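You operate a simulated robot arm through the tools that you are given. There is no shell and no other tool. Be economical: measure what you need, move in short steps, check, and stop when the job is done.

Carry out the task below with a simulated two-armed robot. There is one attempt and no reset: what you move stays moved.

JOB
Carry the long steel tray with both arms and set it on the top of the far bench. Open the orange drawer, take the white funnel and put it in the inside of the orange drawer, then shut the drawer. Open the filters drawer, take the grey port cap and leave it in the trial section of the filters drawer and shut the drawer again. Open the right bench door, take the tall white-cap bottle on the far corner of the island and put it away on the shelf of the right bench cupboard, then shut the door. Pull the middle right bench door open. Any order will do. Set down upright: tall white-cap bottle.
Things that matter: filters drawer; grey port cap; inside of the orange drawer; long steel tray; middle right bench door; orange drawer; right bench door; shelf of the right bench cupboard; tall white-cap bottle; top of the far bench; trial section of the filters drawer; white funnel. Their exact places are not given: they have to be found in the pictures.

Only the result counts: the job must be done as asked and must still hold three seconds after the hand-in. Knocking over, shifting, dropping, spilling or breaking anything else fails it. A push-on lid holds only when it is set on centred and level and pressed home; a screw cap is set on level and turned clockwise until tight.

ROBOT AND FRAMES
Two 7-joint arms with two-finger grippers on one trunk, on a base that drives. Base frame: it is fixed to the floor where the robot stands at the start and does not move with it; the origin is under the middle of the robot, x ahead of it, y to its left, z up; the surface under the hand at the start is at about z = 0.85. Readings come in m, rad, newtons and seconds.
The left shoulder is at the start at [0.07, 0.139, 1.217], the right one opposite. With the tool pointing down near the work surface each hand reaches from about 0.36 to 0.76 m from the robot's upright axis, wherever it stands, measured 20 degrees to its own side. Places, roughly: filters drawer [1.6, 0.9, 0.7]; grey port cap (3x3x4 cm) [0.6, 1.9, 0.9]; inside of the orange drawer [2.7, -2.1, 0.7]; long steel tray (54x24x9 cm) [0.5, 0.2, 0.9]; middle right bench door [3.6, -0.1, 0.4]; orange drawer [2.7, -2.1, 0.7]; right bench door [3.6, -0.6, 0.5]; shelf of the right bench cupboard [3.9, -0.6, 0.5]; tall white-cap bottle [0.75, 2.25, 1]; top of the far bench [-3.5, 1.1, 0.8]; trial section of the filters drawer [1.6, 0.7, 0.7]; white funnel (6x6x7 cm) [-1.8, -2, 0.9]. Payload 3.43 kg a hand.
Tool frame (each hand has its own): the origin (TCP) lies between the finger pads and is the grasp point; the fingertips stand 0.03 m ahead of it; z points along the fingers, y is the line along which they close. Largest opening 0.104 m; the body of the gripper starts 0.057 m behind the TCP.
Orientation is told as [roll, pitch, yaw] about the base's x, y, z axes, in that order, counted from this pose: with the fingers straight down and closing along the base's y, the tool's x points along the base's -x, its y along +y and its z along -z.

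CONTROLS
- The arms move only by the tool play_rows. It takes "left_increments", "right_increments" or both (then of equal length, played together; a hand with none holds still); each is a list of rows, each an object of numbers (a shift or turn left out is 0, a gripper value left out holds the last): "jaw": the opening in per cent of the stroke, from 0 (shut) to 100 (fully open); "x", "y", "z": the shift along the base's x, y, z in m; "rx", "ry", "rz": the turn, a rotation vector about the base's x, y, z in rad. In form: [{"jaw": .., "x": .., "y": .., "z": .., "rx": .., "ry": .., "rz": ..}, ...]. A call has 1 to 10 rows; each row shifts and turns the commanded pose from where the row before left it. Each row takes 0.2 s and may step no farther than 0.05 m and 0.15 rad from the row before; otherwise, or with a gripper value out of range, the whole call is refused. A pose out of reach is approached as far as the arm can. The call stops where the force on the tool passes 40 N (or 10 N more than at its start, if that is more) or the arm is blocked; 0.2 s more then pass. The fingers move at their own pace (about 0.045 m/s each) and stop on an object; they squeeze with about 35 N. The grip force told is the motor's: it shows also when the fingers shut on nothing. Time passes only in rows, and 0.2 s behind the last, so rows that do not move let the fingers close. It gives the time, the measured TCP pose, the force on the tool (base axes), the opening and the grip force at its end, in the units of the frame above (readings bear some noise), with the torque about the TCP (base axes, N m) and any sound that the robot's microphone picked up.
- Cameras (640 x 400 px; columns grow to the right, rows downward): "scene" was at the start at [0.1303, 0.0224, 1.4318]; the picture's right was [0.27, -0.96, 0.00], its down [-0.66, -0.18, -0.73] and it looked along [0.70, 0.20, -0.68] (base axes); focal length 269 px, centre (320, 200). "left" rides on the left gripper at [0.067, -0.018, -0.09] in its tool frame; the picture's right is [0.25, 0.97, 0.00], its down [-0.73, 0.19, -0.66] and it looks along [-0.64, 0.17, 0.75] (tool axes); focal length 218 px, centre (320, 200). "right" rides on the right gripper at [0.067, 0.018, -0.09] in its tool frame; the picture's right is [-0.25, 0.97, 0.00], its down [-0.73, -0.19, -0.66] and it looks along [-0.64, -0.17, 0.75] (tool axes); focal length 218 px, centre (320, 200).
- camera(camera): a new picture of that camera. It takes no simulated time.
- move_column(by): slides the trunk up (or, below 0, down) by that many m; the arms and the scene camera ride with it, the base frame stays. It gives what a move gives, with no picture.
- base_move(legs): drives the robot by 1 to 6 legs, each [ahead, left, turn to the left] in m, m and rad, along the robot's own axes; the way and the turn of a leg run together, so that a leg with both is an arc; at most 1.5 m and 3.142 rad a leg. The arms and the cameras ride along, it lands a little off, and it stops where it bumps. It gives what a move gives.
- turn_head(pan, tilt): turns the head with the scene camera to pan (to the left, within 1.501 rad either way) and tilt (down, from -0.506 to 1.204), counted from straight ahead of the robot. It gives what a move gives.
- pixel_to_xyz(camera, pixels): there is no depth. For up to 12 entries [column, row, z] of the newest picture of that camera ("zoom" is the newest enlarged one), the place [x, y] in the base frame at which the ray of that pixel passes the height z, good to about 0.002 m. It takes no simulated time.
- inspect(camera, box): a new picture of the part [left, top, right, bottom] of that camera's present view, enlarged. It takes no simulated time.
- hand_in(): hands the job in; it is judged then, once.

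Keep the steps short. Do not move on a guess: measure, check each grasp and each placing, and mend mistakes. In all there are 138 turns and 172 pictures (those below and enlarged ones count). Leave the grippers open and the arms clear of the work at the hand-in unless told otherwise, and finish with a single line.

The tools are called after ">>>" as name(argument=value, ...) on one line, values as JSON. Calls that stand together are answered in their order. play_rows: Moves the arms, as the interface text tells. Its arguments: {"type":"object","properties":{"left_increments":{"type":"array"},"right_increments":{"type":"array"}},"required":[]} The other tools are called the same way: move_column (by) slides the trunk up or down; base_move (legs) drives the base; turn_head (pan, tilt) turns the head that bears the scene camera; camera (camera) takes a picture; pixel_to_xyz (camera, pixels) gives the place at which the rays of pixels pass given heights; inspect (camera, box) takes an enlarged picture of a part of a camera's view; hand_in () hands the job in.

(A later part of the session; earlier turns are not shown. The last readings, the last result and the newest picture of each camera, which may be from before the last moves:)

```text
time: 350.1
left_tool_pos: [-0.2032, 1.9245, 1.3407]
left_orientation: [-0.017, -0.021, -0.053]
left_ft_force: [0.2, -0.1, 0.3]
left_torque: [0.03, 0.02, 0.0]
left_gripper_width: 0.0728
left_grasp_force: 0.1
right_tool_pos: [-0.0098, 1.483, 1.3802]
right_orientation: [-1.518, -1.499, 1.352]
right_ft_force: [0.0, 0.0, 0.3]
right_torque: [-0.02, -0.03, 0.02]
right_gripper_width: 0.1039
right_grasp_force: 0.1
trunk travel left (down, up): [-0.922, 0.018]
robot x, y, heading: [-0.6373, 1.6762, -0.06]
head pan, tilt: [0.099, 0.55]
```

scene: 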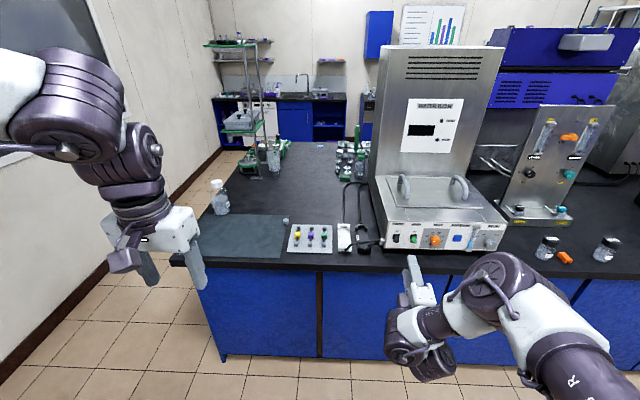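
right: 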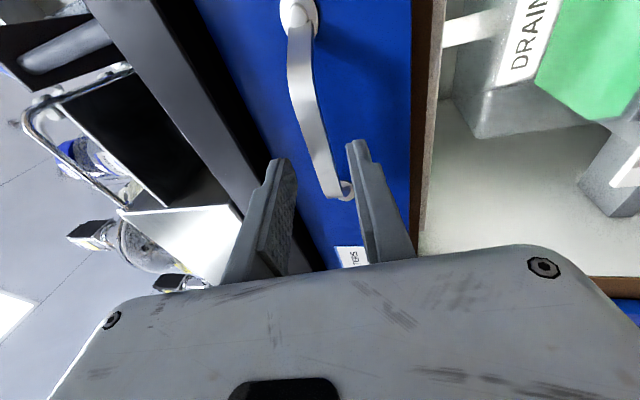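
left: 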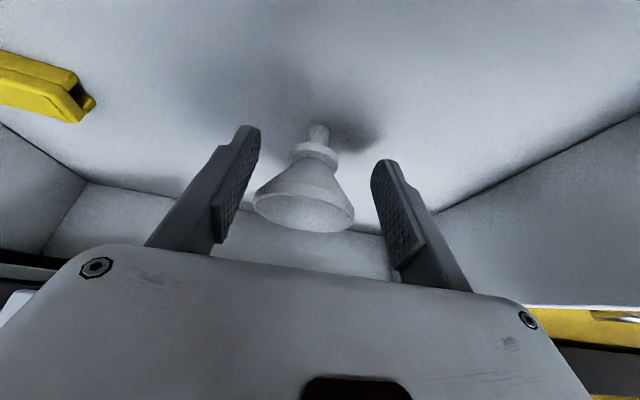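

Both hands are at z≈1.35. I'll move nearer, then preshape the left hand (tilted forward, more central) to pick the cap while the right stays clear of the instrument.

>>> base_move(legs=[[0, 0, 0.06], [0.36, 0.13, 0]])

>>> play_rows(left_increments=[{"ry": -0.12, "jaw": 60}, {"ry": -0.12}, {"ry": -0.12}, {"y": -0.04}, {"y": -0.04}, {"y": -0.04}, {"y": -0.03, "x": 0.02}, {"x": 0.04}, {"x": 0.04}, {"x": 0.02}])

>>> camera(camera="scene")

```text
time: 352.9
left_tool_pos: [0.1371, 2.0822, 1.3417]
left_orientation: [-0.019, -0.022, 0.011]
left_ft_force: [-0.8, 0.1, 0.3]
left_torque: [-0.01, -0.01, 0.01]
left_gripper_width: 0.073
left_grasp_force: 0.0
right_tool_pos: [0.3585, 1.6549, 1.3821]
right_orientation: [-1.552, -1.501, 1.451]
right_ft_force: [0.7, -0.8, -0.7]
right_torque: [0.01, 0.0, 0.0]
right_gripper_width: 0.104
right_grasp_force: 0.0
trunk travel left (down, up): [-0.922, 0.018]
robot x, y, heading: [-0.28, 1.8051, 0.005]
head pan, tilt: [0.099, 0.55]
```

```text
time: 355.1
left_tool_pos: [0.3097, 2.0202, 1.352]
left_orientation: [-0.022, -0.379, 0.014]
left_ft_force: [0.4, -0.3, 0.2]
left_torque: [-0.03, 0.0, -0.03]
left_gripper_width: 0.0624
left_grasp_force: 0.0
left hand out of reach, approached as far as the arm can: row 4, 5, 6, 7
right_tool_pos: [0.3628, 1.6563, 1.3793]
right_orientation: [-1.504, -1.499, 1.406]
right_ft_force: [-0.8, 0.1, -0.6]
right_torque: [-0.05, 0.01, 0.01]
right_gripper_width: 0.1039
right_grasp_force: 0.1
trunk travel left (down, up): [-0.922, 0.018]
robot x, y, heading: [-0.28, 1.8045, 0.005]
head pan, tilt: [0.099, 0.55]
```

```text
64 pictures are left
```

scene: 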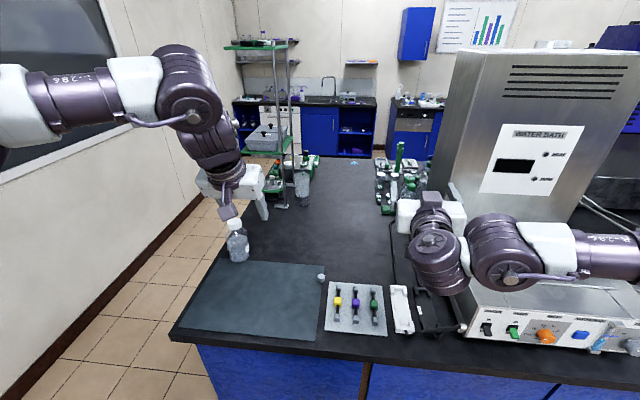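

>>> pixel_to_xyz(camera="scene", pixels=[[466, 330, 0.86], [466, 290, 0.95], [440, 190, 0.9], [455, 50, 1.4], [321, 281, 0.85], [321, 276, 0.885], [237, 257, 0.85], [235, 227, 1.04], [215, 305, 0.85], [380, 360, 0.85]])

>>> inspect(camera="scene", box=[180, 200, 360, 312])

```text
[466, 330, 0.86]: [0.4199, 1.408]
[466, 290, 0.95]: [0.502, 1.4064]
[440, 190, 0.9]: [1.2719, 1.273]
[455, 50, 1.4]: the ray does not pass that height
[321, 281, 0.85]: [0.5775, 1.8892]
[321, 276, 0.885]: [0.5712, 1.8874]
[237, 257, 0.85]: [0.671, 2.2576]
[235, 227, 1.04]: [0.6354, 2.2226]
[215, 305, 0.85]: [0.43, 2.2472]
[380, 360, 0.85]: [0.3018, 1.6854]
```

```text
3.56 times, centred on (270, 256) of scene
```

zoom: 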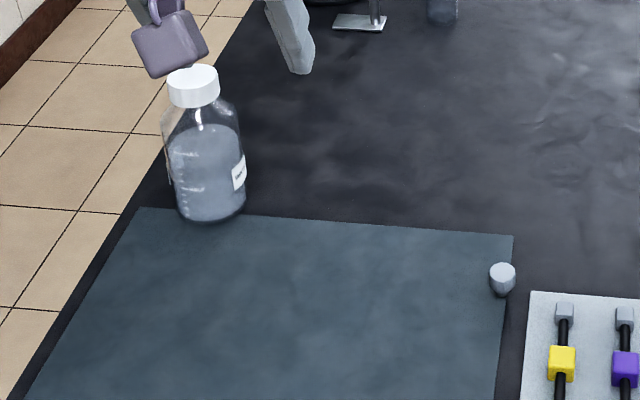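

The instrument's left side is at y≈1.41. Turning the base 0.3 rad to the right swings the right arm clear and brings the left hand over the cap. I'll do that at height.

>>> base_move(legs=[[0, 0, -0.3], [0.208, 0.122, 0]])

>>> turn_head(pan=0.35, tilt=0.75)

>>> camera(camera="scene")

>>> camera(camera="left")

```text
time: 357.9
left_tool_pos: [0.5758, 1.8913, 1.3569]
left_orientation: [-0.021, -0.384, -0.291]
left_ft_force: [-0.9, -0.6, -0.7]
left_torque: [-0.05, -0.03, 0.04]
left_gripper_width: 0.0624
left_grasp_force: 0.1
right_tool_pos: [0.5167, 1.5258, 1.383]
right_orientation: [-1.56, -1.502, 1.161]
right_ft_force: [-1.0, -0.7, 0.7]
right_torque: [0.0, 0.03, 0.03]
right_gripper_width: 0.1039
right_grasp_force: 0.0
trunk travel left (down, up): [-0.922, 0.018]
robot x, y, heading: [-0.0427, 1.8639, -0.292]
head pan, tilt: [0.099, 0.55]
```

```text
time: 358.6
left_tool_pos: [0.5796, 1.8911, 1.3533]
left_orientation: [-0.022, -0.381, -0.289]
left_ft_force: [-0.1, 0.3, -0.1]
left_torque: [-0.01, 0.02, -0.01]
left_gripper_width: 0.0624
left_grasp_force: 0.1
right_tool_pos: [0.5202, 1.5274, 1.3806]
right_orientation: [-1.521, -1.5, 1.12]
right_ft_force: [0.2, -1.0, 0.4]
right_torque: [0.0, -0.01, -0.04]
right_gripper_width: 0.1038
right_grasp_force: 0.0
trunk travel left (down, up): [-0.922, 0.018]
robot x, y, heading: [-0.049, 1.8631, -0.299]
head pan, tilt: [0.351, 0.75]
```

```text
62 pictures are left
```

scene: 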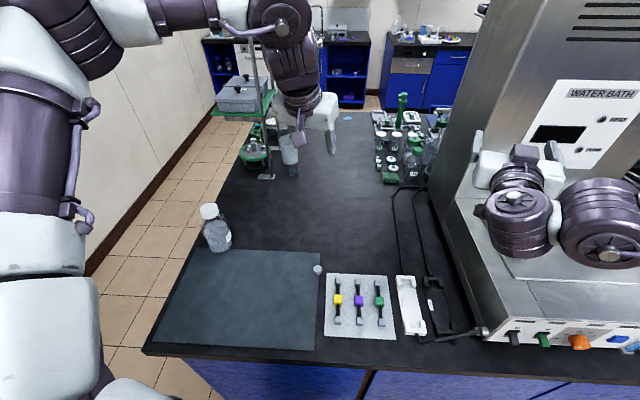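

```text
61 pictures are left
```

left: 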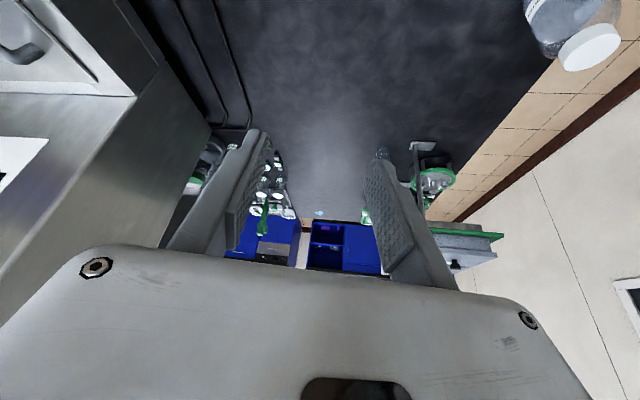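

I'll re-measure the cap at (317,270), then lower the left arm in place, keeping the trunk high.

>>> pixel_to_xyz(camera="scene", pixels=[[318, 273, 0.85], [317, 268, 0.885], [317, 270, 0.87]])

>>> play_rows(left_increments=[{"z": -0.045}, {"z": -0.045}, {"z": -0.045}, {"z": -0.045}, {"z": -0.045}, {"z": -0.045}, {"z": -0.04}, {}])

>>> camera(camera="left")

```text
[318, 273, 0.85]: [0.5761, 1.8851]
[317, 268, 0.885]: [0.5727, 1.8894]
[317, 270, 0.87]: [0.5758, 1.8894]
```

```text
time: 360.4
left_tool_pos: [0.5569, 1.9542, 1.1023]
left_orientation: [-0.023, -0.382, -0.289]
left_ft_force: [0.0, -1.0, -0.2]
left_torque: [0.01, -0.02, -0.02]
left_gripper_width: 0.0626
left_grasp_force: 0.1
left hand out of reach, approached as far as the arm can: row 4, 5, 6, 7
right_tool_pos: [0.5197, 1.5273, 1.3815]
right_orientation: [-1.523, -1.498, 1.123]
right_ft_force: [0.4, -0.5, -0.2]
right_torque: [-0.04, 0.02, 0.03]
right_gripper_width: 0.1038
right_grasp_force: 0.0
trunk travel left (down, up): [-0.922, 0.018]
robot x, y, heading: [-0.046, 1.8633, -0.295]
head pan, tilt: [0.351, 0.75]
```

```text
60 pictures are left
```

left: 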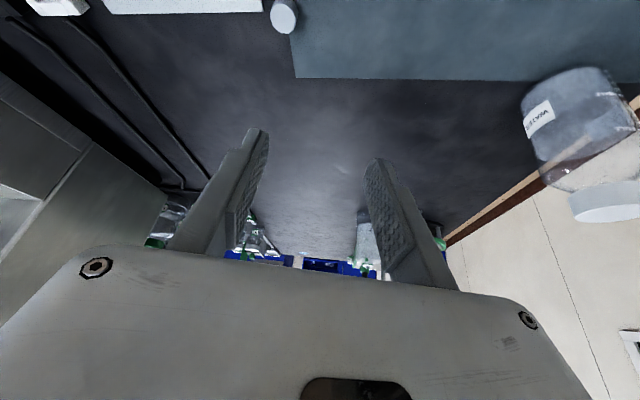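

Low relative height pushes the hand outward. Instead I'll bring both hands up relative to the trunk, then lower the trunk.

>>> play_rows(left_increments=[{"z": 0.045}, {"z": 0.045}, {"z": 0.045}, {"z": 0.045}, {"z": 0.045, "y": -0.015}, {"z": 0.025, "y": -0.03, "x": 0.01}, {"y": -0.02, "x": 0.01}], right_increments=[{"z": 0.03}, {"z": 0.03}, {"z": 0.03}, {"z": 0.03}, {}, {}, {}])

>>> move_column(by=-0.38)

>>> camera(camera="left")

>>> camera(camera="scene")

```text
time: 362.0
left_tool_pos: [0.5796, 1.8876, 1.3482]
left_orientation: [-0.022, -0.376, -0.286]
left_ft_force: [0.3, -0.1, -0.4]
left_torque: [0.0, 0.02, 0.0]
left_gripper_width: 0.0625
left_grasp_force: 0.0
right_tool_pos: [0.524, 1.5284, 1.4989]
right_orientation: [-1.478, -1.498, 1.078]
right_ft_force: [0.6, -0.3, -0.4]
right_torque: [0.01, 0.01, -0.05]
right_gripper_width: 0.1043
right_grasp_force: 0.0
trunk travel left (down, up): [-0.922, 0.018]
robot x, y, heading: [-0.0474, 1.8652, -0.291]
head pan, tilt: [0.351, 0.75]
```

```text
time: 365.7
left_tool_pos: [0.5753, 1.8874, 0.9709]
left_orientation: [-0.023, -0.381, -0.288]
left_ft_force: [0.4, -0.3, -0.4]
left_torque: [-0.03, 0.03, -0.01]
left_gripper_width: 0.0621
left_grasp_force: 0.0
right_tool_pos: [0.5188, 1.5274, 1.1213]
right_orientation: [-1.522, -1.5, 1.12]
right_ft_force: [-0.4, 0.3, -0.5]
right_torque: [-0.03, 0.03, 0.03]
right_gripper_width: 0.104
right_grasp_force: 0.0
trunk travel left (down, up): [-0.542, 0.398]
robot x, y, heading: [-0.0451, 1.8639, -0.292]
head pan, tilt: [0.351, 0.75]
```

```text
59 pictures are left
```

left: 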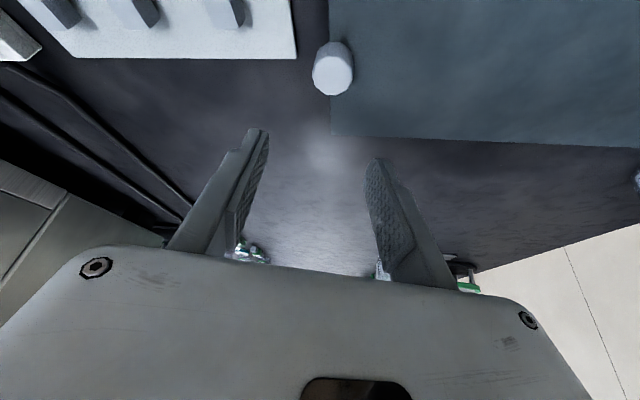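

```text
58 pictures are left
```

scene: 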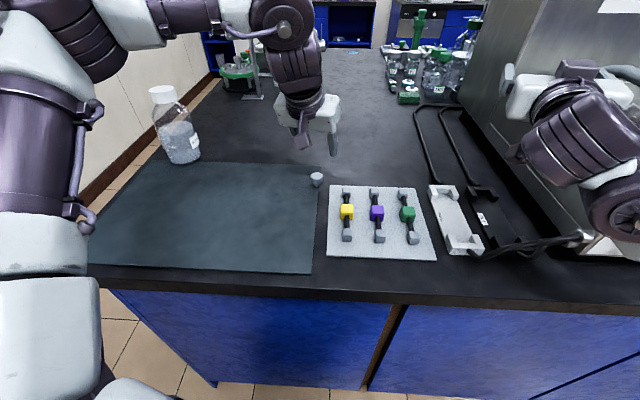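

>>> pixel_to_xyz(camera="left", pixels=[[333, 75, 0.87], [333, 60, 0.89], [335, 85, 0.85]])

>>> pixel_to_xyz(camera="scene", pixels=[[316, 180, 0.87], [316, 176, 0.89], [317, 186, 0.85]])

>>> play_rows(left_increments=[{"z": -0.03}, {"z": -0.03}, {}])

>>> camera(camera="left")

```text
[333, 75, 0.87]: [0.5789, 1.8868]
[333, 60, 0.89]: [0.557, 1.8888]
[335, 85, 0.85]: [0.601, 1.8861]
```

```text
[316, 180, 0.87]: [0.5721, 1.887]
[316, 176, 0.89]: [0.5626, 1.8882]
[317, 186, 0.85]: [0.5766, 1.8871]
```

```text
time: 366.5
left_tool_pos: [0.5754, 1.8869, 0.9109]
left_orientation: [-0.022, -0.382, -0.287]
left_ft_force: [-0.1, 0.2, 0.5]
left_torque: [0.01, -0.02, 0.03]
left_gripper_width: 0.0624
left_grasp_force: 0.1
right_tool_pos: [0.5208, 1.5282, 1.1214]
right_orientation: [-1.526, -1.498, 1.125]
right_ft_force: [-0.4, 0.2, -0.1]
right_torque: [0.0, -0.01, -0.01]
right_gripper_width: 0.1039
right_grasp_force: 0.0
trunk travel left (down, up): [-0.542, 0.398]
robot x, y, heading: [-0.0456, 1.8616, -0.297]
head pan, tilt: [0.351, 0.75]
```

```text
57 pictures are left
```

left: 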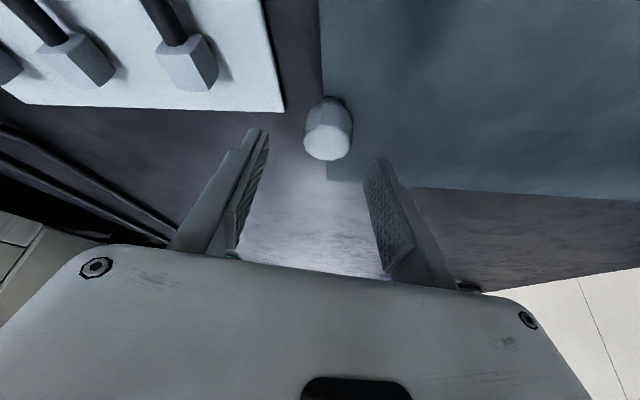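

The cap is well centred. I'll go down to z≈0.885 and close.

>>> play_rows(left_increments=[{"z": -0.013}, {"z": -0.012}, {"jaw": 0}, {}, {}, {}])

>>> play_rows(left_increments=[{"z": 0.03}, {"z": 0.04}, {}])

>>> camera(camera="left")

```text
time: 367.9
left_tool_pos: [0.5757, 1.8865, 0.8863]
left_orientation: [-0.023, -0.381, -0.288]
left_ft_force: [-0.1, -0.1, 0.2]
left_torque: [0.03, 0.01, 0.02]
left_gripper_width: 0.0251
left_grasp_force: 35.1
right_tool_pos: [0.5207, 1.5275, 1.1217]
right_orientation: [-1.519, -1.498, 1.117]
right_ft_force: [-0.4, -0.3, -0.8]
right_torque: [0.0, 0.04, 0.01]
right_gripper_width: 0.1041
right_grasp_force: 0.1
trunk travel left (down, up): [-0.542, 0.398]
robot x, y, heading: [-0.0458, 1.8617, -0.301]
head pan, tilt: [0.351, 0.75]
```

```text
time: 368.7
left_tool_pos: [0.5758, 1.8879, 0.9557]
left_orientation: [-0.023, -0.38, -0.288]
left_ft_force: [-0.5, -0.2, 0.2]
left_torque: [0.01, 0.03, -0.03]
left_gripper_width: 0.0251
left_grasp_force: 34.8
right_tool_pos: [0.5213, 1.5278, 1.1198]
right_orientation: [-1.512, -1.5, 1.111]
right_ft_force: [0.0, 0.2, -0.3]
right_torque: [0.01, -0.02, -0.02]
right_gripper_width: 0.1042
right_grasp_force: 0.1
trunk travel left (down, up): [-0.542, 0.398]
robot x, y, heading: [-0.0424, 1.866, -0.302]
head pan, tilt: [0.351, 0.75]
```

```text
56 pictures are left
```

left: 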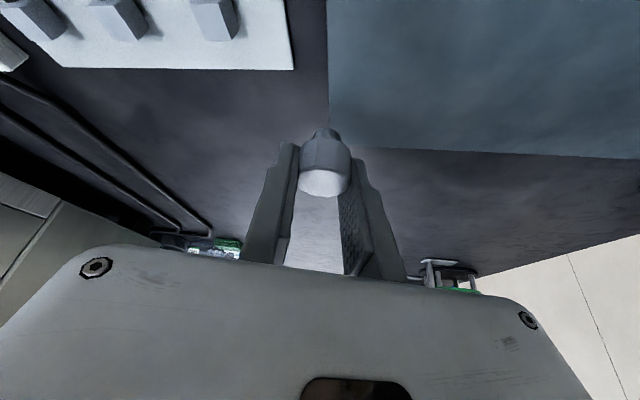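

The cap is held (25 mm). Next is the bottle, with the right hand. I'll raise the trunk, back off, square up and move north in line with the bottle.

>>> move_column(by=0.38)

>>> base_move(legs=[[-0.3, 0, 0], [0, 0, 0.3], [0, 0.44, 0], [0.2, 0, 0]])

>>> turn_head(pan=-0.2, tilt=0.75)

>>> camera(camera="scene")

>>> camera(camera="right")

```text
time: 372.4
left_tool_pos: [0.5768, 1.8873, 1.3359]
left_orientation: [-0.024, -0.379, -0.289]
left_ft_force: [-0.6, -0.5, -0.2]
left_torque: [0.01, 0.05, 0.0]
left_gripper_width: 0.025
left_grasp_force: 35.0
right_tool_pos: [0.5215, 1.529, 1.5012]
right_orientation: [-1.52, -1.499, 1.12]
right_ft_force: [0.2, 0.2, 0.4]
right_torque: [0.02, 0.01, 0.02]
right_gripper_width: 0.1042
right_grasp_force: 0.0
trunk travel left (down, up): [-0.922, 0.018]
robot x, y, heading: [-0.0444, 1.8625, -0.292]
head pan, tilt: [0.351, 0.75]
```

```text
time: 378.8
left_tool_pos: [0.452, 2.5919, 1.3391]
left_orientation: [-0.023, -0.386, 0.005]
left_ft_force: [-0.4, -0.6, 0.2]
left_torque: [-0.01, -0.03, 0.01]
left_gripper_width: 0.0251
left_grasp_force: 35.3
right_tool_pos: [0.5005, 2.2322, 1.5031]
right_orientation: [-1.579, -1.501, 1.47]
right_ft_force: [-0.4, 0.6, 0.3]
right_torque: [0.01, 0.01, 0.02]
right_gripper_width: 0.1038
right_grasp_force: 0.0
trunk travel left (down, up): [-0.922, 0.018]
robot x, y, heading: [-0.1344, 2.3867, -0.005]
head pan, tilt: [0.351, 0.75]
```

```text
time: 379.8
left_tool_pos: [0.4572, 2.5928, 1.3358]
left_orientation: [-0.022, -0.38, 0.005]
left_ft_force: [0.7, 0.7, -0.4]
left_torque: [-0.01, 0.04, -0.01]
left_gripper_width: 0.0249
left_grasp_force: 35.2
right_tool_pos: [0.5075, 2.2316, 1.4991]
right_orientation: [-1.508, -1.5, 1.4]
right_ft_force: [1.1, 0.1, -0.5]
right_torque: [-0.05, -0.01, 0.02]
right_gripper_width: 0.1039
right_grasp_force: 0.0
trunk travel left (down, up): [-0.922, 0.018]
robot x, y, heading: [-0.1339, 2.3882, -0.004]
head pan, tilt: [-0.201, 0.75]
```

```text
55 pictures are left
```

scene: 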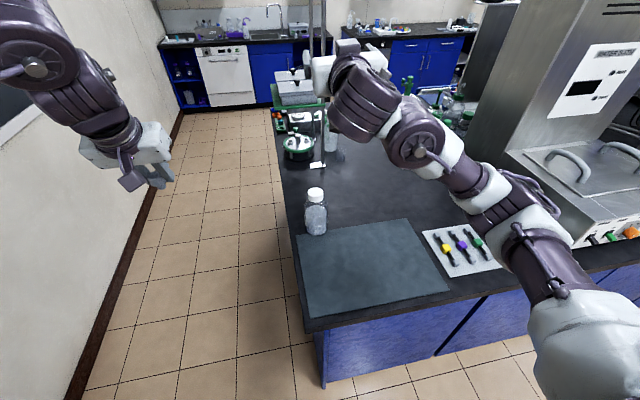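

```text
54 pictures are left
```

right: 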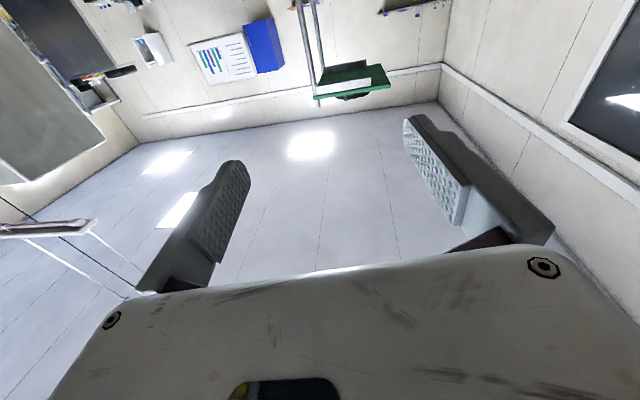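

>>> inspect(camera="scene", box=[270, 170, 366, 250])

>>> pixel_to_xyz(camera="scene", pixels=[[316, 236, 0.85], [304, 222, 0.87], [328, 222, 0.87], [316, 190, 1.02], [316, 190, 1.05], [316, 190, 1.08], [316, 203, 1.02], [316, 172, 0.85]])

```text
5.00 times, centred on (318, 210) of scene
```

zoom: 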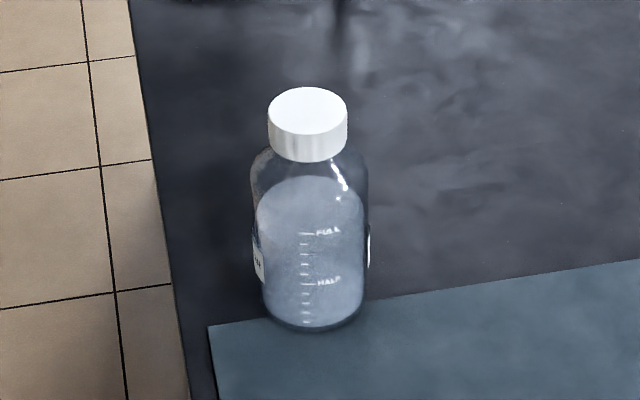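

```text
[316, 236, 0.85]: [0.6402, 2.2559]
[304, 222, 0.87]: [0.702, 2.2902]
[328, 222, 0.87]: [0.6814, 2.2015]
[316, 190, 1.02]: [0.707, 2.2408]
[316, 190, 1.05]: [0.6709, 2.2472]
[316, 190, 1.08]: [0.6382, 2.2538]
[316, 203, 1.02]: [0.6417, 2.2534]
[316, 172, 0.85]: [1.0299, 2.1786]
```

The bottle is centred at about (0.683,2.247), 88 mm wide, with its cap top at z≈1.04. I'll grip the upper body at z≈0.95. Now I'll correct the hand's yaw and roll, shift it, and lower it in front of the bottle.

>>> play_rows(right_increments=[{"rz": 0.1}, {"rx": 0.07, "y": 0.012}, {"z": -0.04}, {"z": -0.04}, {"z": -0.04}, {"z": -0.04}, {"z": -0.04}, {}])

>>> move_column(by=-0.35)

>>> camera(camera="right")

>>> camera(camera="scene")

```text
time: 381.6
left_tool_pos: [0.4547, 2.5916, 1.3372]
left_orientation: [-0.022, -0.383, 0.004]
left_ft_force: [0.0, 0.2, -0.6]
left_torque: [0.02, -0.02, -0.02]
left_gripper_width: 0.0251
left_grasp_force: 34.4
right_tool_pos: [0.5018, 2.2445, 1.3027]
right_orientation: [-0.992, -1.568, 0.982]
right_ft_force: [0.7, -0.3, 0.8]
right_torque: [0.0, 0.04, -0.03]
right_gripper_width: 0.1039
right_grasp_force: 0.3
trunk travel left (down, up): [-0.922, 0.018]
robot x, y, heading: [-0.1313, 2.3858, -0.003]
head pan, tilt: [-0.201, 0.75]
```

```text
time: 385.0
left_tool_pos: [0.4544, 2.5918, 0.9868]
left_orientation: [-0.023, -0.383, 0.007]
left_ft_force: [-0.4, -0.8, 0.2]
left_torque: [-0.03, -0.05, -0.04]
left_gripper_width: 0.0247
left_grasp_force: 35.1
right_tool_pos: [0.5039, 2.2454, 0.9514]
right_orientation: [-0.226, -1.568, 0.219]
right_ft_force: [0.0, 0.1, -0.3]
right_torque: [0.01, 0.01, 0.04]
right_gripper_width: 0.1037
right_grasp_force: 0.1
trunk travel left (down, up): [-0.572, 0.368]
robot x, y, heading: [-0.1343, 2.3886, -0.001]
head pan, tilt: [-0.201, 0.75]
```

```text
52 pictures are left
```

right: 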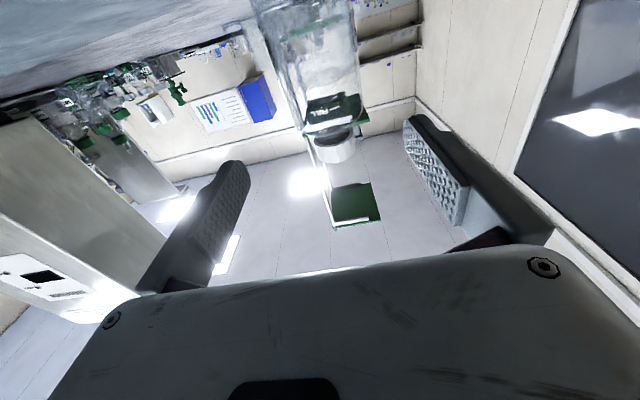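

```text
51 pictures are left
```

scene: 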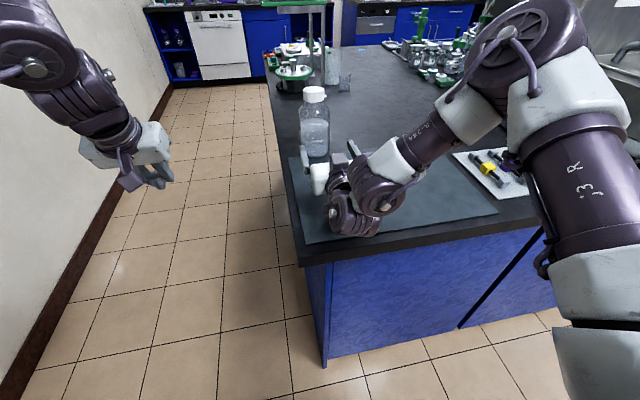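

The bottle sits between the fingers' lines. I'll drive in 0.10 and check.

>>> base_move(legs=[[0.1, 0, 0]])

>>> camera(camera="right")

>>> inspect(camera="scene", box=[230, 40, 430, 240])

```text
time: 386.2
left_tool_pos: [0.5547, 2.589, 0.9865]
left_orientation: [-0.021, -0.382, 0.004]
left_ft_force: [0.7, -1.1, -0.1]
left_torque: [0.03, -0.02, 0.03]
left_gripper_width: 0.025
left_grasp_force: 35.0
right_tool_pos: [0.6033, 2.2437, 0.9521]
right_orientation: [-0.224, -1.567, 0.212]
right_ft_force: [0.3, -0.1, 0.2]
right_torque: [0.01, -0.02, 0.02]
right_gripper_width: 0.1038
right_grasp_force: 0.1
trunk travel left (down, up): [-0.572, 0.368]
robot x, y, heading: [-0.0336, 2.3882, -0.012]
head pan, tilt: [-0.201, 0.75]
```

```text
50 pictures are left
```

right: 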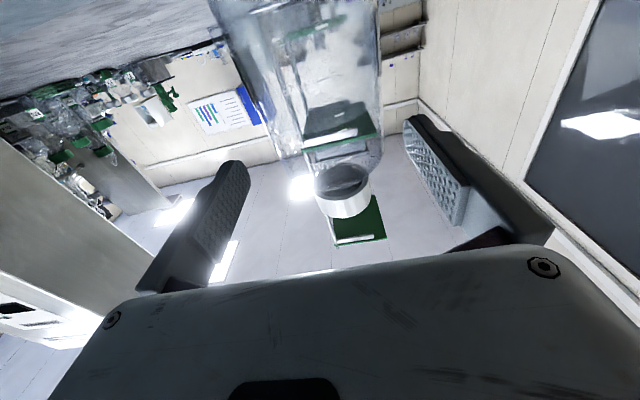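

```text
2.00 times, centred on (330, 140) of scene
```

zoom: 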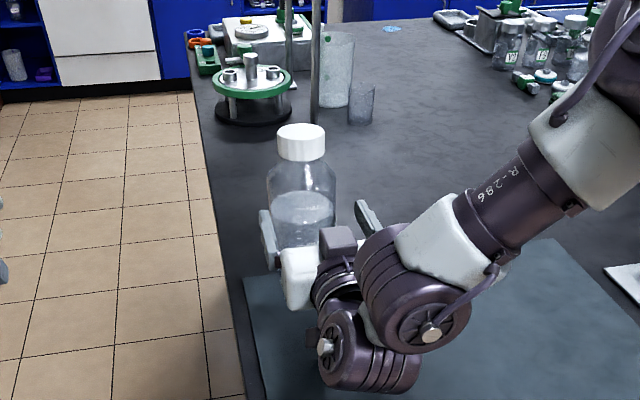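

The bottle is centred within about 3 mm. I'll advance 5 cm by base and 3 cm by arm.

>>> base_move(legs=[[0.055, 0, 0.01]])

>>> play_rows(right_increments=[{"x": 0.012}, {"x": 0.01}, {}])

>>> camera(camera="right")

```text
time: 387.1
left_tool_pos: [0.61, 2.5962, 0.9862]
left_orientation: [-0.023, -0.381, 0.012]
left_ft_force: [-0.1, -0.5, -0.4]
left_torque: [0.0, 0.02, -0.01]
left_gripper_width: 0.0251
left_grasp_force: 35.3
right_tool_pos: [0.6609, 2.2494, 0.9503]
right_orientation: [-0.24, -1.565, 0.238]
right_ft_force: [0.0, -0.7, 0.0]
right_torque: [-0.03, -0.03, 0.0]
right_gripper_width: 0.1038
right_grasp_force: 0.1
trunk travel left (down, up): [-0.572, 0.368]
robot x, y, heading: [0.0267, 2.3896, 0.01]
head pan, tilt: [-0.201, 0.75]
```

```text
time: 387.9
left_tool_pos: [0.6101, 2.5955, 0.9864]
left_orientation: [-0.022, -0.38, 0.012]
left_ft_force: [0.4, 0.3, 0.1]
left_torque: [0.02, 0.03, -0.02]
left_gripper_width: 0.0248
left_grasp_force: 34.2
right_tool_pos: [0.6834, 2.25, 0.9521]
right_orientation: [-0.241, -1.568, 0.239]
right_ft_force: [-0.3, 0.3, -0.5]
right_torque: [0.02, -0.04, -0.01]
right_gripper_width: 0.104
right_grasp_force: 0.0
trunk travel left (down, up): [-0.572, 0.368]
robot x, y, heading: [0.0239, 2.3867, 0.005]
head pan, tilt: [-0.201, 0.75]
```

```text
48 pictures are left
```

right: 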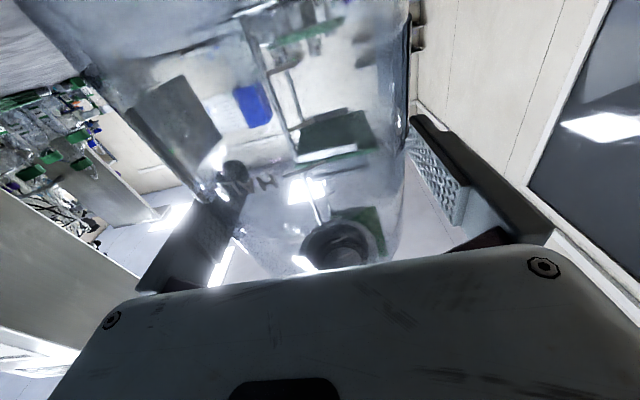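

No contact. I'll shift 4 mm to centre and close on the bottle.

>>> play_rows(right_increments=[{"y": -0.004}, {"jaw": 0}, {}, {}, {}])

>>> move_column(by=0.06)

>>> camera(camera="scene")

```text
time: 389.1
left_tool_pos: [0.6091, 2.5964, 0.9871]
left_orientation: [-0.023, -0.384, 0.011]
left_ft_force: [-0.4, -0.2, -0.8]
left_torque: [-0.01, 0.02, -0.03]
left_gripper_width: 0.025
left_grasp_force: 34.7
right_tool_pos: [0.6817, 2.246, 0.9517]
right_orientation: [-0.154, -1.565, 0.15]
right_ft_force: [0.2, 1.3, 0.0]
right_torque: [0.34, 0.07, -0.03]
right_gripper_width: 0.085
right_grasp_force: 34.8
trunk travel left (down, up): [-0.572, 0.368]
robot x, y, heading: [0.0265, 2.3909, 0.005]
head pan, tilt: [-0.201, 0.75]
```

```text
time: 390.1
left_tool_pos: [0.6111, 2.5947, 1.046]
left_orientation: [-0.023, -0.38, 0.013]
left_ft_force: [0.0, 0.2, -0.6]
left_torque: [-0.01, -0.02, 0.02]
left_gripper_width: 0.0249
left_grasp_force: 35.1
right_tool_pos: [0.6824, 2.2465, 1.0105]
right_orientation: [-0.207, -1.564, 0.201]
right_ft_force: [-0.2, 0.3, -6.7]
right_torque: [0.0, -0.06, -0.02]
right_gripper_width: 0.085
right_grasp_force: 35.1
trunk travel left (down, up): [-0.632, 0.308]
robot x, y, heading: [0.0229, 2.3896, 0.003]
head pan, tilt: [-0.201, 0.75]
```

```text
47 pictures are left
```

scene: 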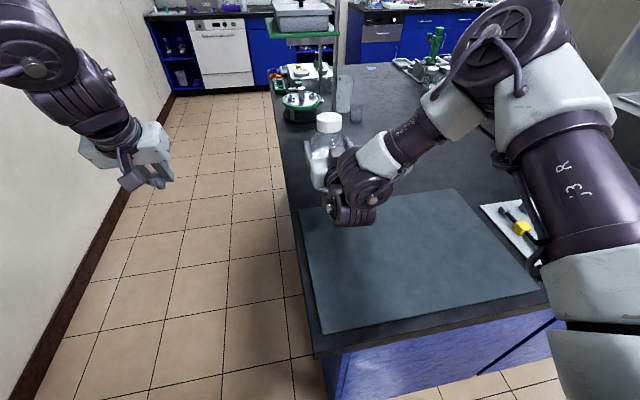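

The bottle is lifted (6.7 N), its base 10 cm below the TCP. I'll raise everything, back off and drive around the south end toward the filters drawer.

>>> move_column(by=0.3)

>>> base_move(legs=[[-0.6, 0, 0], [0, -1.2, 0], [0, -1.2, 0], [0, -1.2, 0]])

```text
time: 393.1
left_tool_pos: [0.6097, 2.596, 1.3457]
left_orientation: [-0.023, -0.38, 0.011]
left_ft_force: [-0.1, -1.0, -0.5]
left_torque: [-0.02, 0.04, 0.02]
left_gripper_width: 0.0248
left_grasp_force: 34.9
right_tool_pos: [0.6831, 2.2451, 1.3112]
right_orientation: [-0.203, -1.562, 0.198]
right_ft_force: [-0.6, 0.6, -6.3]
right_torque: [0.03, -0.06, 0.01]
right_gripper_width: 0.0853
right_grasp_force: 34.9
trunk travel left (down, up): [-0.932, 0.008]
robot x, y, heading: [0.0254, 2.3875, 0.004]
head pan, tilt: [-0.201, 0.75]
```

```text
time: 413.6
left_tool_pos: [0.0107, -1.0263, 1.3466]
left_orientation: [-0.026, -0.38, 0.007]
left_ft_force: [-0.9, -0.1, -0.2]
left_torque: [-0.02, 0.0, 0.02]
left_gripper_width: 0.025
left_grasp_force: 34.8
right_tool_pos: [0.0808, -1.3747, 1.3113]
right_orientation: [-0.298, -1.564, 0.289]
right_ft_force: [0.8, 0.1, -6.9]
right_torque: [0.02, -0.04, -0.03]
right_gripper_width: 0.0855
right_grasp_force: 35.0
trunk travel left (down, up): [-0.932, 0.008]
robot x, y, heading: [-0.5825, -1.2307, -0.001]
head pan, tilt: [-0.201, 0.75]
```

>>> base_move(legs=[[1.5, 0, 0], [1.7, 0, 0], [0, 1.2, 0], [0, 0.95, 0], [0, 0, 1.57], [0, 0, 1.57]])

```text
refused: 1.7 is not a number from -1.5 to 1.5
```

>>> base_move(legs=[[1.5, 0, 0], [1.5, 0, 0], [0.2, 1.1, 0], [0, 1.05, 0], [0, 0, 1.57], [0, 0, 1.57]])

>>> turn_head(pan=0.2, tilt=0.85)

>>> camera(camera="scene")

```text
time: 446.2
left_tool_pos: [2.0078, 0.6802, 1.3461]
left_orientation: [-0.023, -0.382, -3.064]
left_ft_force: [0.0, 0.0, -0.1]
left_torque: [0.04, 0.0, 0.02]
left_gripper_width: 0.025
left_grasp_force: 34.9
right_tool_pos: [1.9128, 1.025, 1.3106]
right_orientation: [-0.134, -1.564, -2.949]
right_ft_force: [-0.1, 0.7, -8.1]
right_torque: [0.0, 0.02, -0.04]
right_gripper_width: 0.0855
right_grasp_force: 34.8
trunk travel left (down, up): [-0.932, 0.008]
robot x, y, heading: [2.5816, 0.9231, -3.072]
head pan, tilt: [-0.201, 0.75]
```

```text
time: 447.0
left_tool_pos: [2.0084, 0.6802, 1.347]
left_orientation: [-0.021, -0.381, -3.064]
left_ft_force: [1.2, -0.6, -0.5]
left_torque: [0.0, 0.0, 0.04]
left_gripper_width: 0.0251
left_grasp_force: 34.9
right_tool_pos: [1.9136, 1.0243, 1.3101]
right_orientation: [-0.224, -1.565, -2.857]
right_ft_force: [-0.1, -0.3, -6.4]
right_torque: [0.0, 0.01, 0.01]
right_gripper_width: 0.0854
right_grasp_force: 34.9
trunk travel left (down, up): [-0.932, 0.008]
robot x, y, heading: [2.5806, 0.9246, -3.07]
head pan, tilt: [0.201, 0.85]
```

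```text
46 pictures are left
```

scene: 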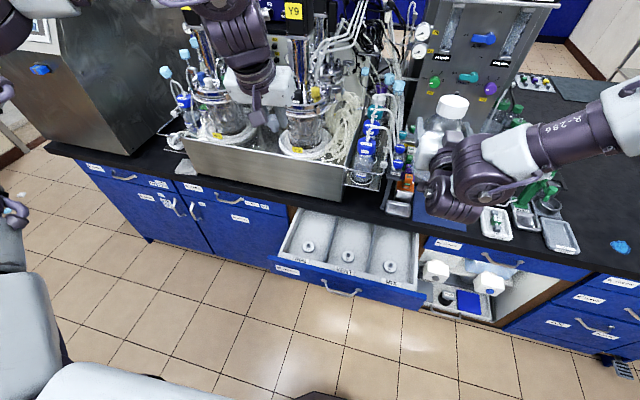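

>>> inspect(camera="scene", box=[260, 190, 440, 310])

>>> pixel_to_xyz(camera="scene", pixels=[[315, 228, 0.7], [308, 247, 0.7], [283, 254, 0.79], [330, 262, 0.79], [303, 209, 0.79], [338, 215, 0.79], [268, 262, 0.79], [428, 300, 0.79]])

```text
3.33 times, centred on (350, 250) of scene
```

zoom: 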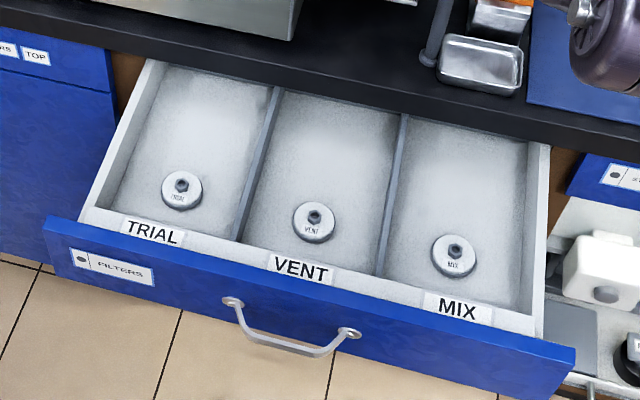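

```text
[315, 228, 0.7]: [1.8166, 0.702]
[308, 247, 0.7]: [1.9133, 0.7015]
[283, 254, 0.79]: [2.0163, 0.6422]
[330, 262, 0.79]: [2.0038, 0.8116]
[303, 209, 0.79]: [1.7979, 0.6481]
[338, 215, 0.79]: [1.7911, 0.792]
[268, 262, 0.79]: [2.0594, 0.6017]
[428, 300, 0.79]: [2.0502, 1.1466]
```

The TRIAL section holds a filter disc at about (1.913,0.70). I'll put the cap behind it at about (1.85,0.72). I'll raise the bottle hand, lower the cap hand, and turn 0.37 rad right so the bottle stays clear of the counter.

>>> play_rows(left_increments=[{"z": -0.04}, {"z": -0.04}, {"z": -0.04}, {"z": -0.04}, {"z": -0.04}, {}], right_increments=[{"z": 0.035}, {"z": 0.035}, {"z": 0.035}, {"z": 0.035}, {"z": 0.035}, {}])

>>> base_move(legs=[[0, 0, -0.37]])

```text
time: 448.4
left_tool_pos: [2.0277, 0.6609, 1.1627]
left_orientation: [-0.027, -0.383, -3.065]
left_ft_force: [0.8, -0.1, 0.3]
left_torque: [-0.03, 0.03, -0.01]
left_gripper_width: 0.025
left_grasp_force: 35.2
left hand out of reach, approached as far as the arm can: row 4, 5
right_tool_pos: [1.9161, 1.024, 1.4848]
right_orientation: [-0.531, -1.56, -2.549]
right_ft_force: [0.3, 0.0, -7.4]
right_torque: [0.0, 0.0, 0.01]
right_gripper_width: 0.0852
right_grasp_force: 34.8
trunk travel left (down, up): [-0.932, 0.008]
robot x, y, heading: [2.5784, 0.9266, -3.07]
head pan, tilt: [0.201, 0.85]
```

```text
time: 450.0
left_tool_pos: [1.9679, 0.8752, 1.1617]
left_orientation: [-0.026, -0.383, 2.853]
left_ft_force: [1.6, 0.2, -0.2]
left_torque: [-0.01, 0.02, 0.0]
left_gripper_width: 0.0248
left_grasp_force: 35.3
right_tool_pos: [1.9916, 1.2528, 1.4869]
right_orientation: [-0.328, -1.563, -3.119]
right_ft_force: [0.3, 0.1, -6.9]
right_torque: [0.03, 0.04, -0.03]
right_gripper_width: 0.0855
right_grasp_force: 34.6
trunk travel left (down, up): [-0.932, 0.008]
robot x, y, heading: [2.5778, 0.9293, 2.851]
head pan, tilt: [0.201, 0.85]
```

>>> base_move(legs=[[0.069, 0.182, 0]])

>>> move_column(by=-0.34)

>>> camera(camera="left")

>>> camera(camera="scene")

```text
time: 451.5
left_tool_pos: [1.8527, 0.7242, 1.1625]
left_orientation: [-0.022, -0.383, 2.853]
left_ft_force: [0.6, 0.6, 0.5]
left_torque: [-0.02, 0.02, 0.03]
left_gripper_width: 0.0251
left_grasp_force: 35.0
right_tool_pos: [1.8778, 1.1034, 1.4856]
right_orientation: [0.33, -1.566, 2.508]
right_ft_force: [-0.1, 1.2, -6.7]
right_torque: [-0.03, 0.04, 0.04]
right_gripper_width: 0.0855
right_grasp_force: 35.0
trunk travel left (down, up): [-0.932, 0.008]
robot x, y, heading: [2.4609, 0.7701, 2.843]
head pan, tilt: [0.201, 0.85]
```

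```text
time: 454.9
left_tool_pos: [1.8501, 0.7212, 0.821]
left_orientation: [-0.026, -0.381, 2.854]
left_ft_force: [0.0, -0.2, -0.5]
left_torque: [-0.01, -0.02, -0.02]
left_gripper_width: 0.0249
left_grasp_force: 35.2
right_tool_pos: [1.874, 1.0993, 1.146]
right_orientation: [-0.239, -1.563, 3.075]
right_ft_force: [0.0, 0.2, -7.0]
right_torque: [-0.01, 0.1, 0.03]
right_gripper_width: 0.0854
right_grasp_force: 34.7
trunk travel left (down, up): [-0.592, 0.348]
robot x, y, heading: [2.4645, 0.7736, 2.848]
head pan, tilt: [0.201, 0.85]
```

```text
44 pictures are left
```

left: 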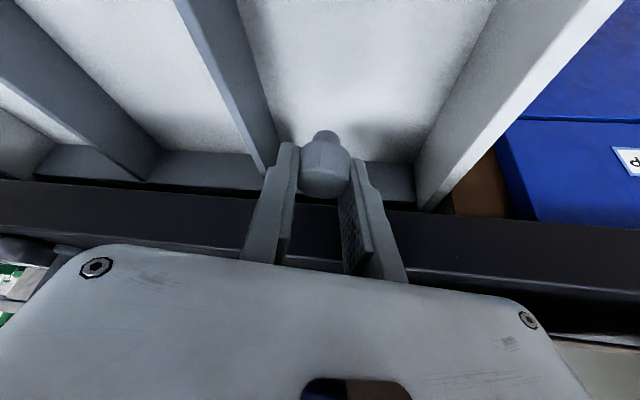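

```text
43 pictures are left
```

scene: 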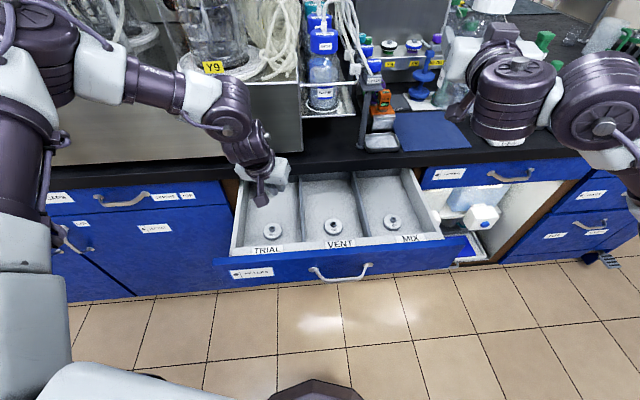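

The cap is over the TRIAL section. I'll nudge it from the divider, then lower until it touches.

>>> move_column(by=-0.065)

>>> play_rows(left_increments=[{"y": -0.012}, {"z": -0.008}, {"z": -0.006}, {"z": -0.006}, {"z": -0.006}, {"z": -0.006}])

>>> camera(camera="left")

```text
time: 455.9
left_tool_pos: [1.8504, 0.7219, 0.7558]
left_orientation: [-0.026, -0.383, 2.855]
left_ft_force: [-0.1, -0.3, -0.1]
left_torque: [-0.01, 0.0, 0.0]
left_gripper_width: 0.0248
left_grasp_force: 35.1
right_tool_pos: [1.875, 1.0988, 1.0801]
right_orientation: [-0.234, -1.563, 3.069]
right_ft_force: [0.9, -0.4, -7.2]
right_torque: [-0.04, 0.02, -0.03]
right_gripper_width: 0.0854
right_grasp_force: 35.2
trunk travel left (down, up): [-0.527, 0.413]
robot x, y, heading: [2.4619, 0.772, 2.85]
head pan, tilt: [0.201, 0.85]
```

```text
time: 457.1
left_tool_pos: [1.8468, 0.7067, 0.7416]
left_orientation: [-0.035, -0.406, 2.856]
left_ft_force: [-0.7, -2.3, 23.1]
left_torque: [-0.14, -0.03, -0.02]
left_gripper_width: 0.0247
left_grasp_force: 35.1
left hand out of reach, approached as far as the arm can: row 5, 6
right_tool_pos: [1.8753, 1.0988, 1.0787]
right_orientation: [-0.412, -1.56, -3.034]
right_ft_force: [-0.8, -0.9, -7.3]
right_torque: [0.03, 0.08, 0.01]
right_gripper_width: 0.0853
right_grasp_force: 34.7
trunk travel left (down, up): [-0.527, 0.413]
robot x, y, heading: [2.4599, 0.7649, 2.844]
head pan, tilt: [0.201, 0.85]
stopped in row 6 (left hand): the force on the tool passed its limit at 48 N (the readings are from after the stop); the commanded pose is now the measured one
```

```text
42 pictures are left
```

left: 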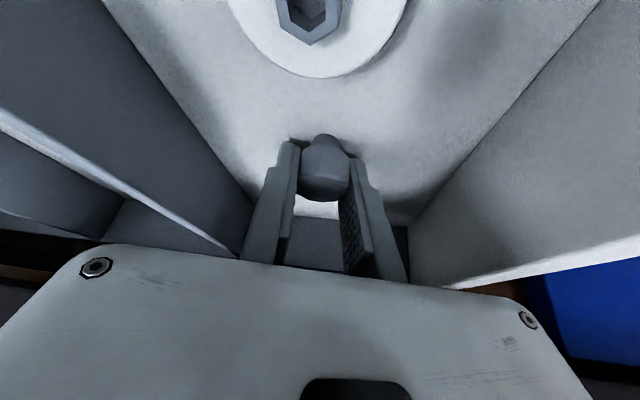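

The cap touches the floor, with contact right under the grip. I'll release it.

>>> play_rows(left_increments=[{"z": 0.002}, {"jaw": 45}, {}, {}, {"z": 0.03}, {"z": 0.03}, {}])

>>> move_column(by=0.2)

>>> base_move(legs=[[-0.32, 0, 0]])

>>> turn_head(pan=0.3, tilt=0.7)

>>> camera(camera="scene")

```text
time: 458.7
left_tool_pos: [1.8477, 0.7077, 0.7994]
left_orientation: [-0.033, -0.39, 2.855]
left_ft_force: [-0.1, -0.8, 0.1]
left_torque: [0.02, 0.01, 0.01]
left_gripper_width: 0.0472
left_grasp_force: 0.0
right_tool_pos: [1.8735, 1.0994, 1.0782]
right_orientation: [-0.304, -1.562, 3.14]
right_ft_force: [0.1, -0.3, -6.9]
right_torque: [-0.01, 0.07, -0.04]
right_gripper_width: 0.0853
right_grasp_force: 34.8
trunk travel left (down, up): [-0.527, 0.413]
robot x, y, heading: [2.4631, 0.771, 2.841]
head pan, tilt: [0.201, 0.85]
```

```text
time: 460.9
left_tool_pos: [1.8485, 0.7066, 1.0007]
left_orientation: [-0.032, -0.394, 2.855]
left_ft_force: [0.6, -0.4, 0.9]
left_torque: [0.01, 0.02, 0.01]
left_gripper_width: 0.0468
left_grasp_force: 0.1
right_tool_pos: [1.8747, 1.0993, 1.2783]
right_orientation: [-0.27, -1.561, 3.105]
right_ft_force: [0.3, -0.6, -6.6]
right_torque: [-0.01, 0.05, 0.02]
right_gripper_width: 0.0854
right_grasp_force: 35.1
trunk travel left (down, up): [-0.727, 0.213]
robot x, y, heading: [2.4644, 0.7709, 2.843]
head pan, tilt: [0.201, 0.85]
```

```text
time: 463.0
left_tool_pos: [2.151, 0.613, 0.9982]
left_orientation: [-0.033, -0.392, 2.859]
left_ft_force: [0.8, -0.3, 0.3]
left_torque: [-0.02, -0.04, -0.01]
left_gripper_width: 0.047
left_grasp_force: 0.1
right_tool_pos: [2.1761, 1.0073, 1.2806]
right_orientation: [-0.232, -1.564, 3.068]
right_ft_force: [0.1, -0.9, -7.1]
right_torque: [0.0, 0.03, 0.0]
right_gripper_width: 0.0854
right_grasp_force: 34.8
trunk travel left (down, up): [-0.727, 0.213]
robot x, y, heading: [2.7687, 0.6778, 2.847]
head pan, tilt: [0.201, 0.85]
```

```text
time: 463.7
left_tool_pos: [2.1526, 0.6134, 0.9998]
left_orientation: [-0.033, -0.393, 2.858]
left_ft_force: [0.6, -0.7, 0.3]
left_torque: [-0.02, 0.02, 0.02]
left_gripper_width: 0.0469
left_grasp_force: 0.0
right_tool_pos: [2.1784, 1.0061, 1.2796]
right_orientation: [-0.303, -1.563, -3.141]
right_ft_force: [-0.1, -0.5, -6.8]
right_torque: [0.02, -0.01, -0.01]
right_gripper_width: 0.0854
right_grasp_force: 34.5
trunk travel left (down, up): [-0.727, 0.213]
robot x, y, heading: [2.7646, 0.679, 2.846]
head pan, tilt: [0.3, 0.7]
```

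```text
41 pictures are left
```

scene: 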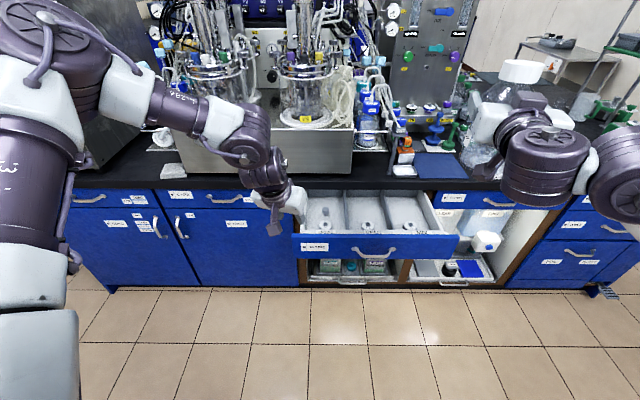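

>>> inspect(camera="scene", box=[285, 180, 465, 275])

```text
3.56 times, centred on (375, 228) of scene
```

zoom: 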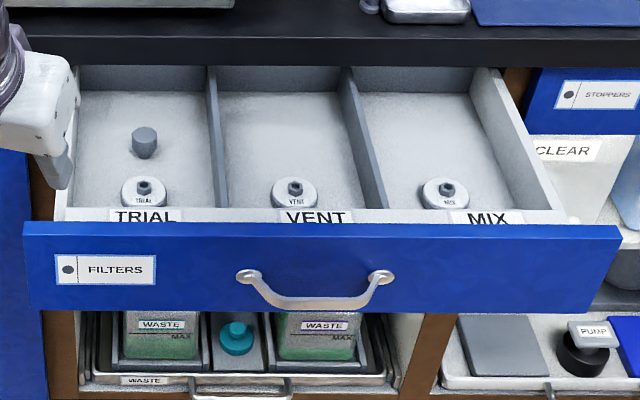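

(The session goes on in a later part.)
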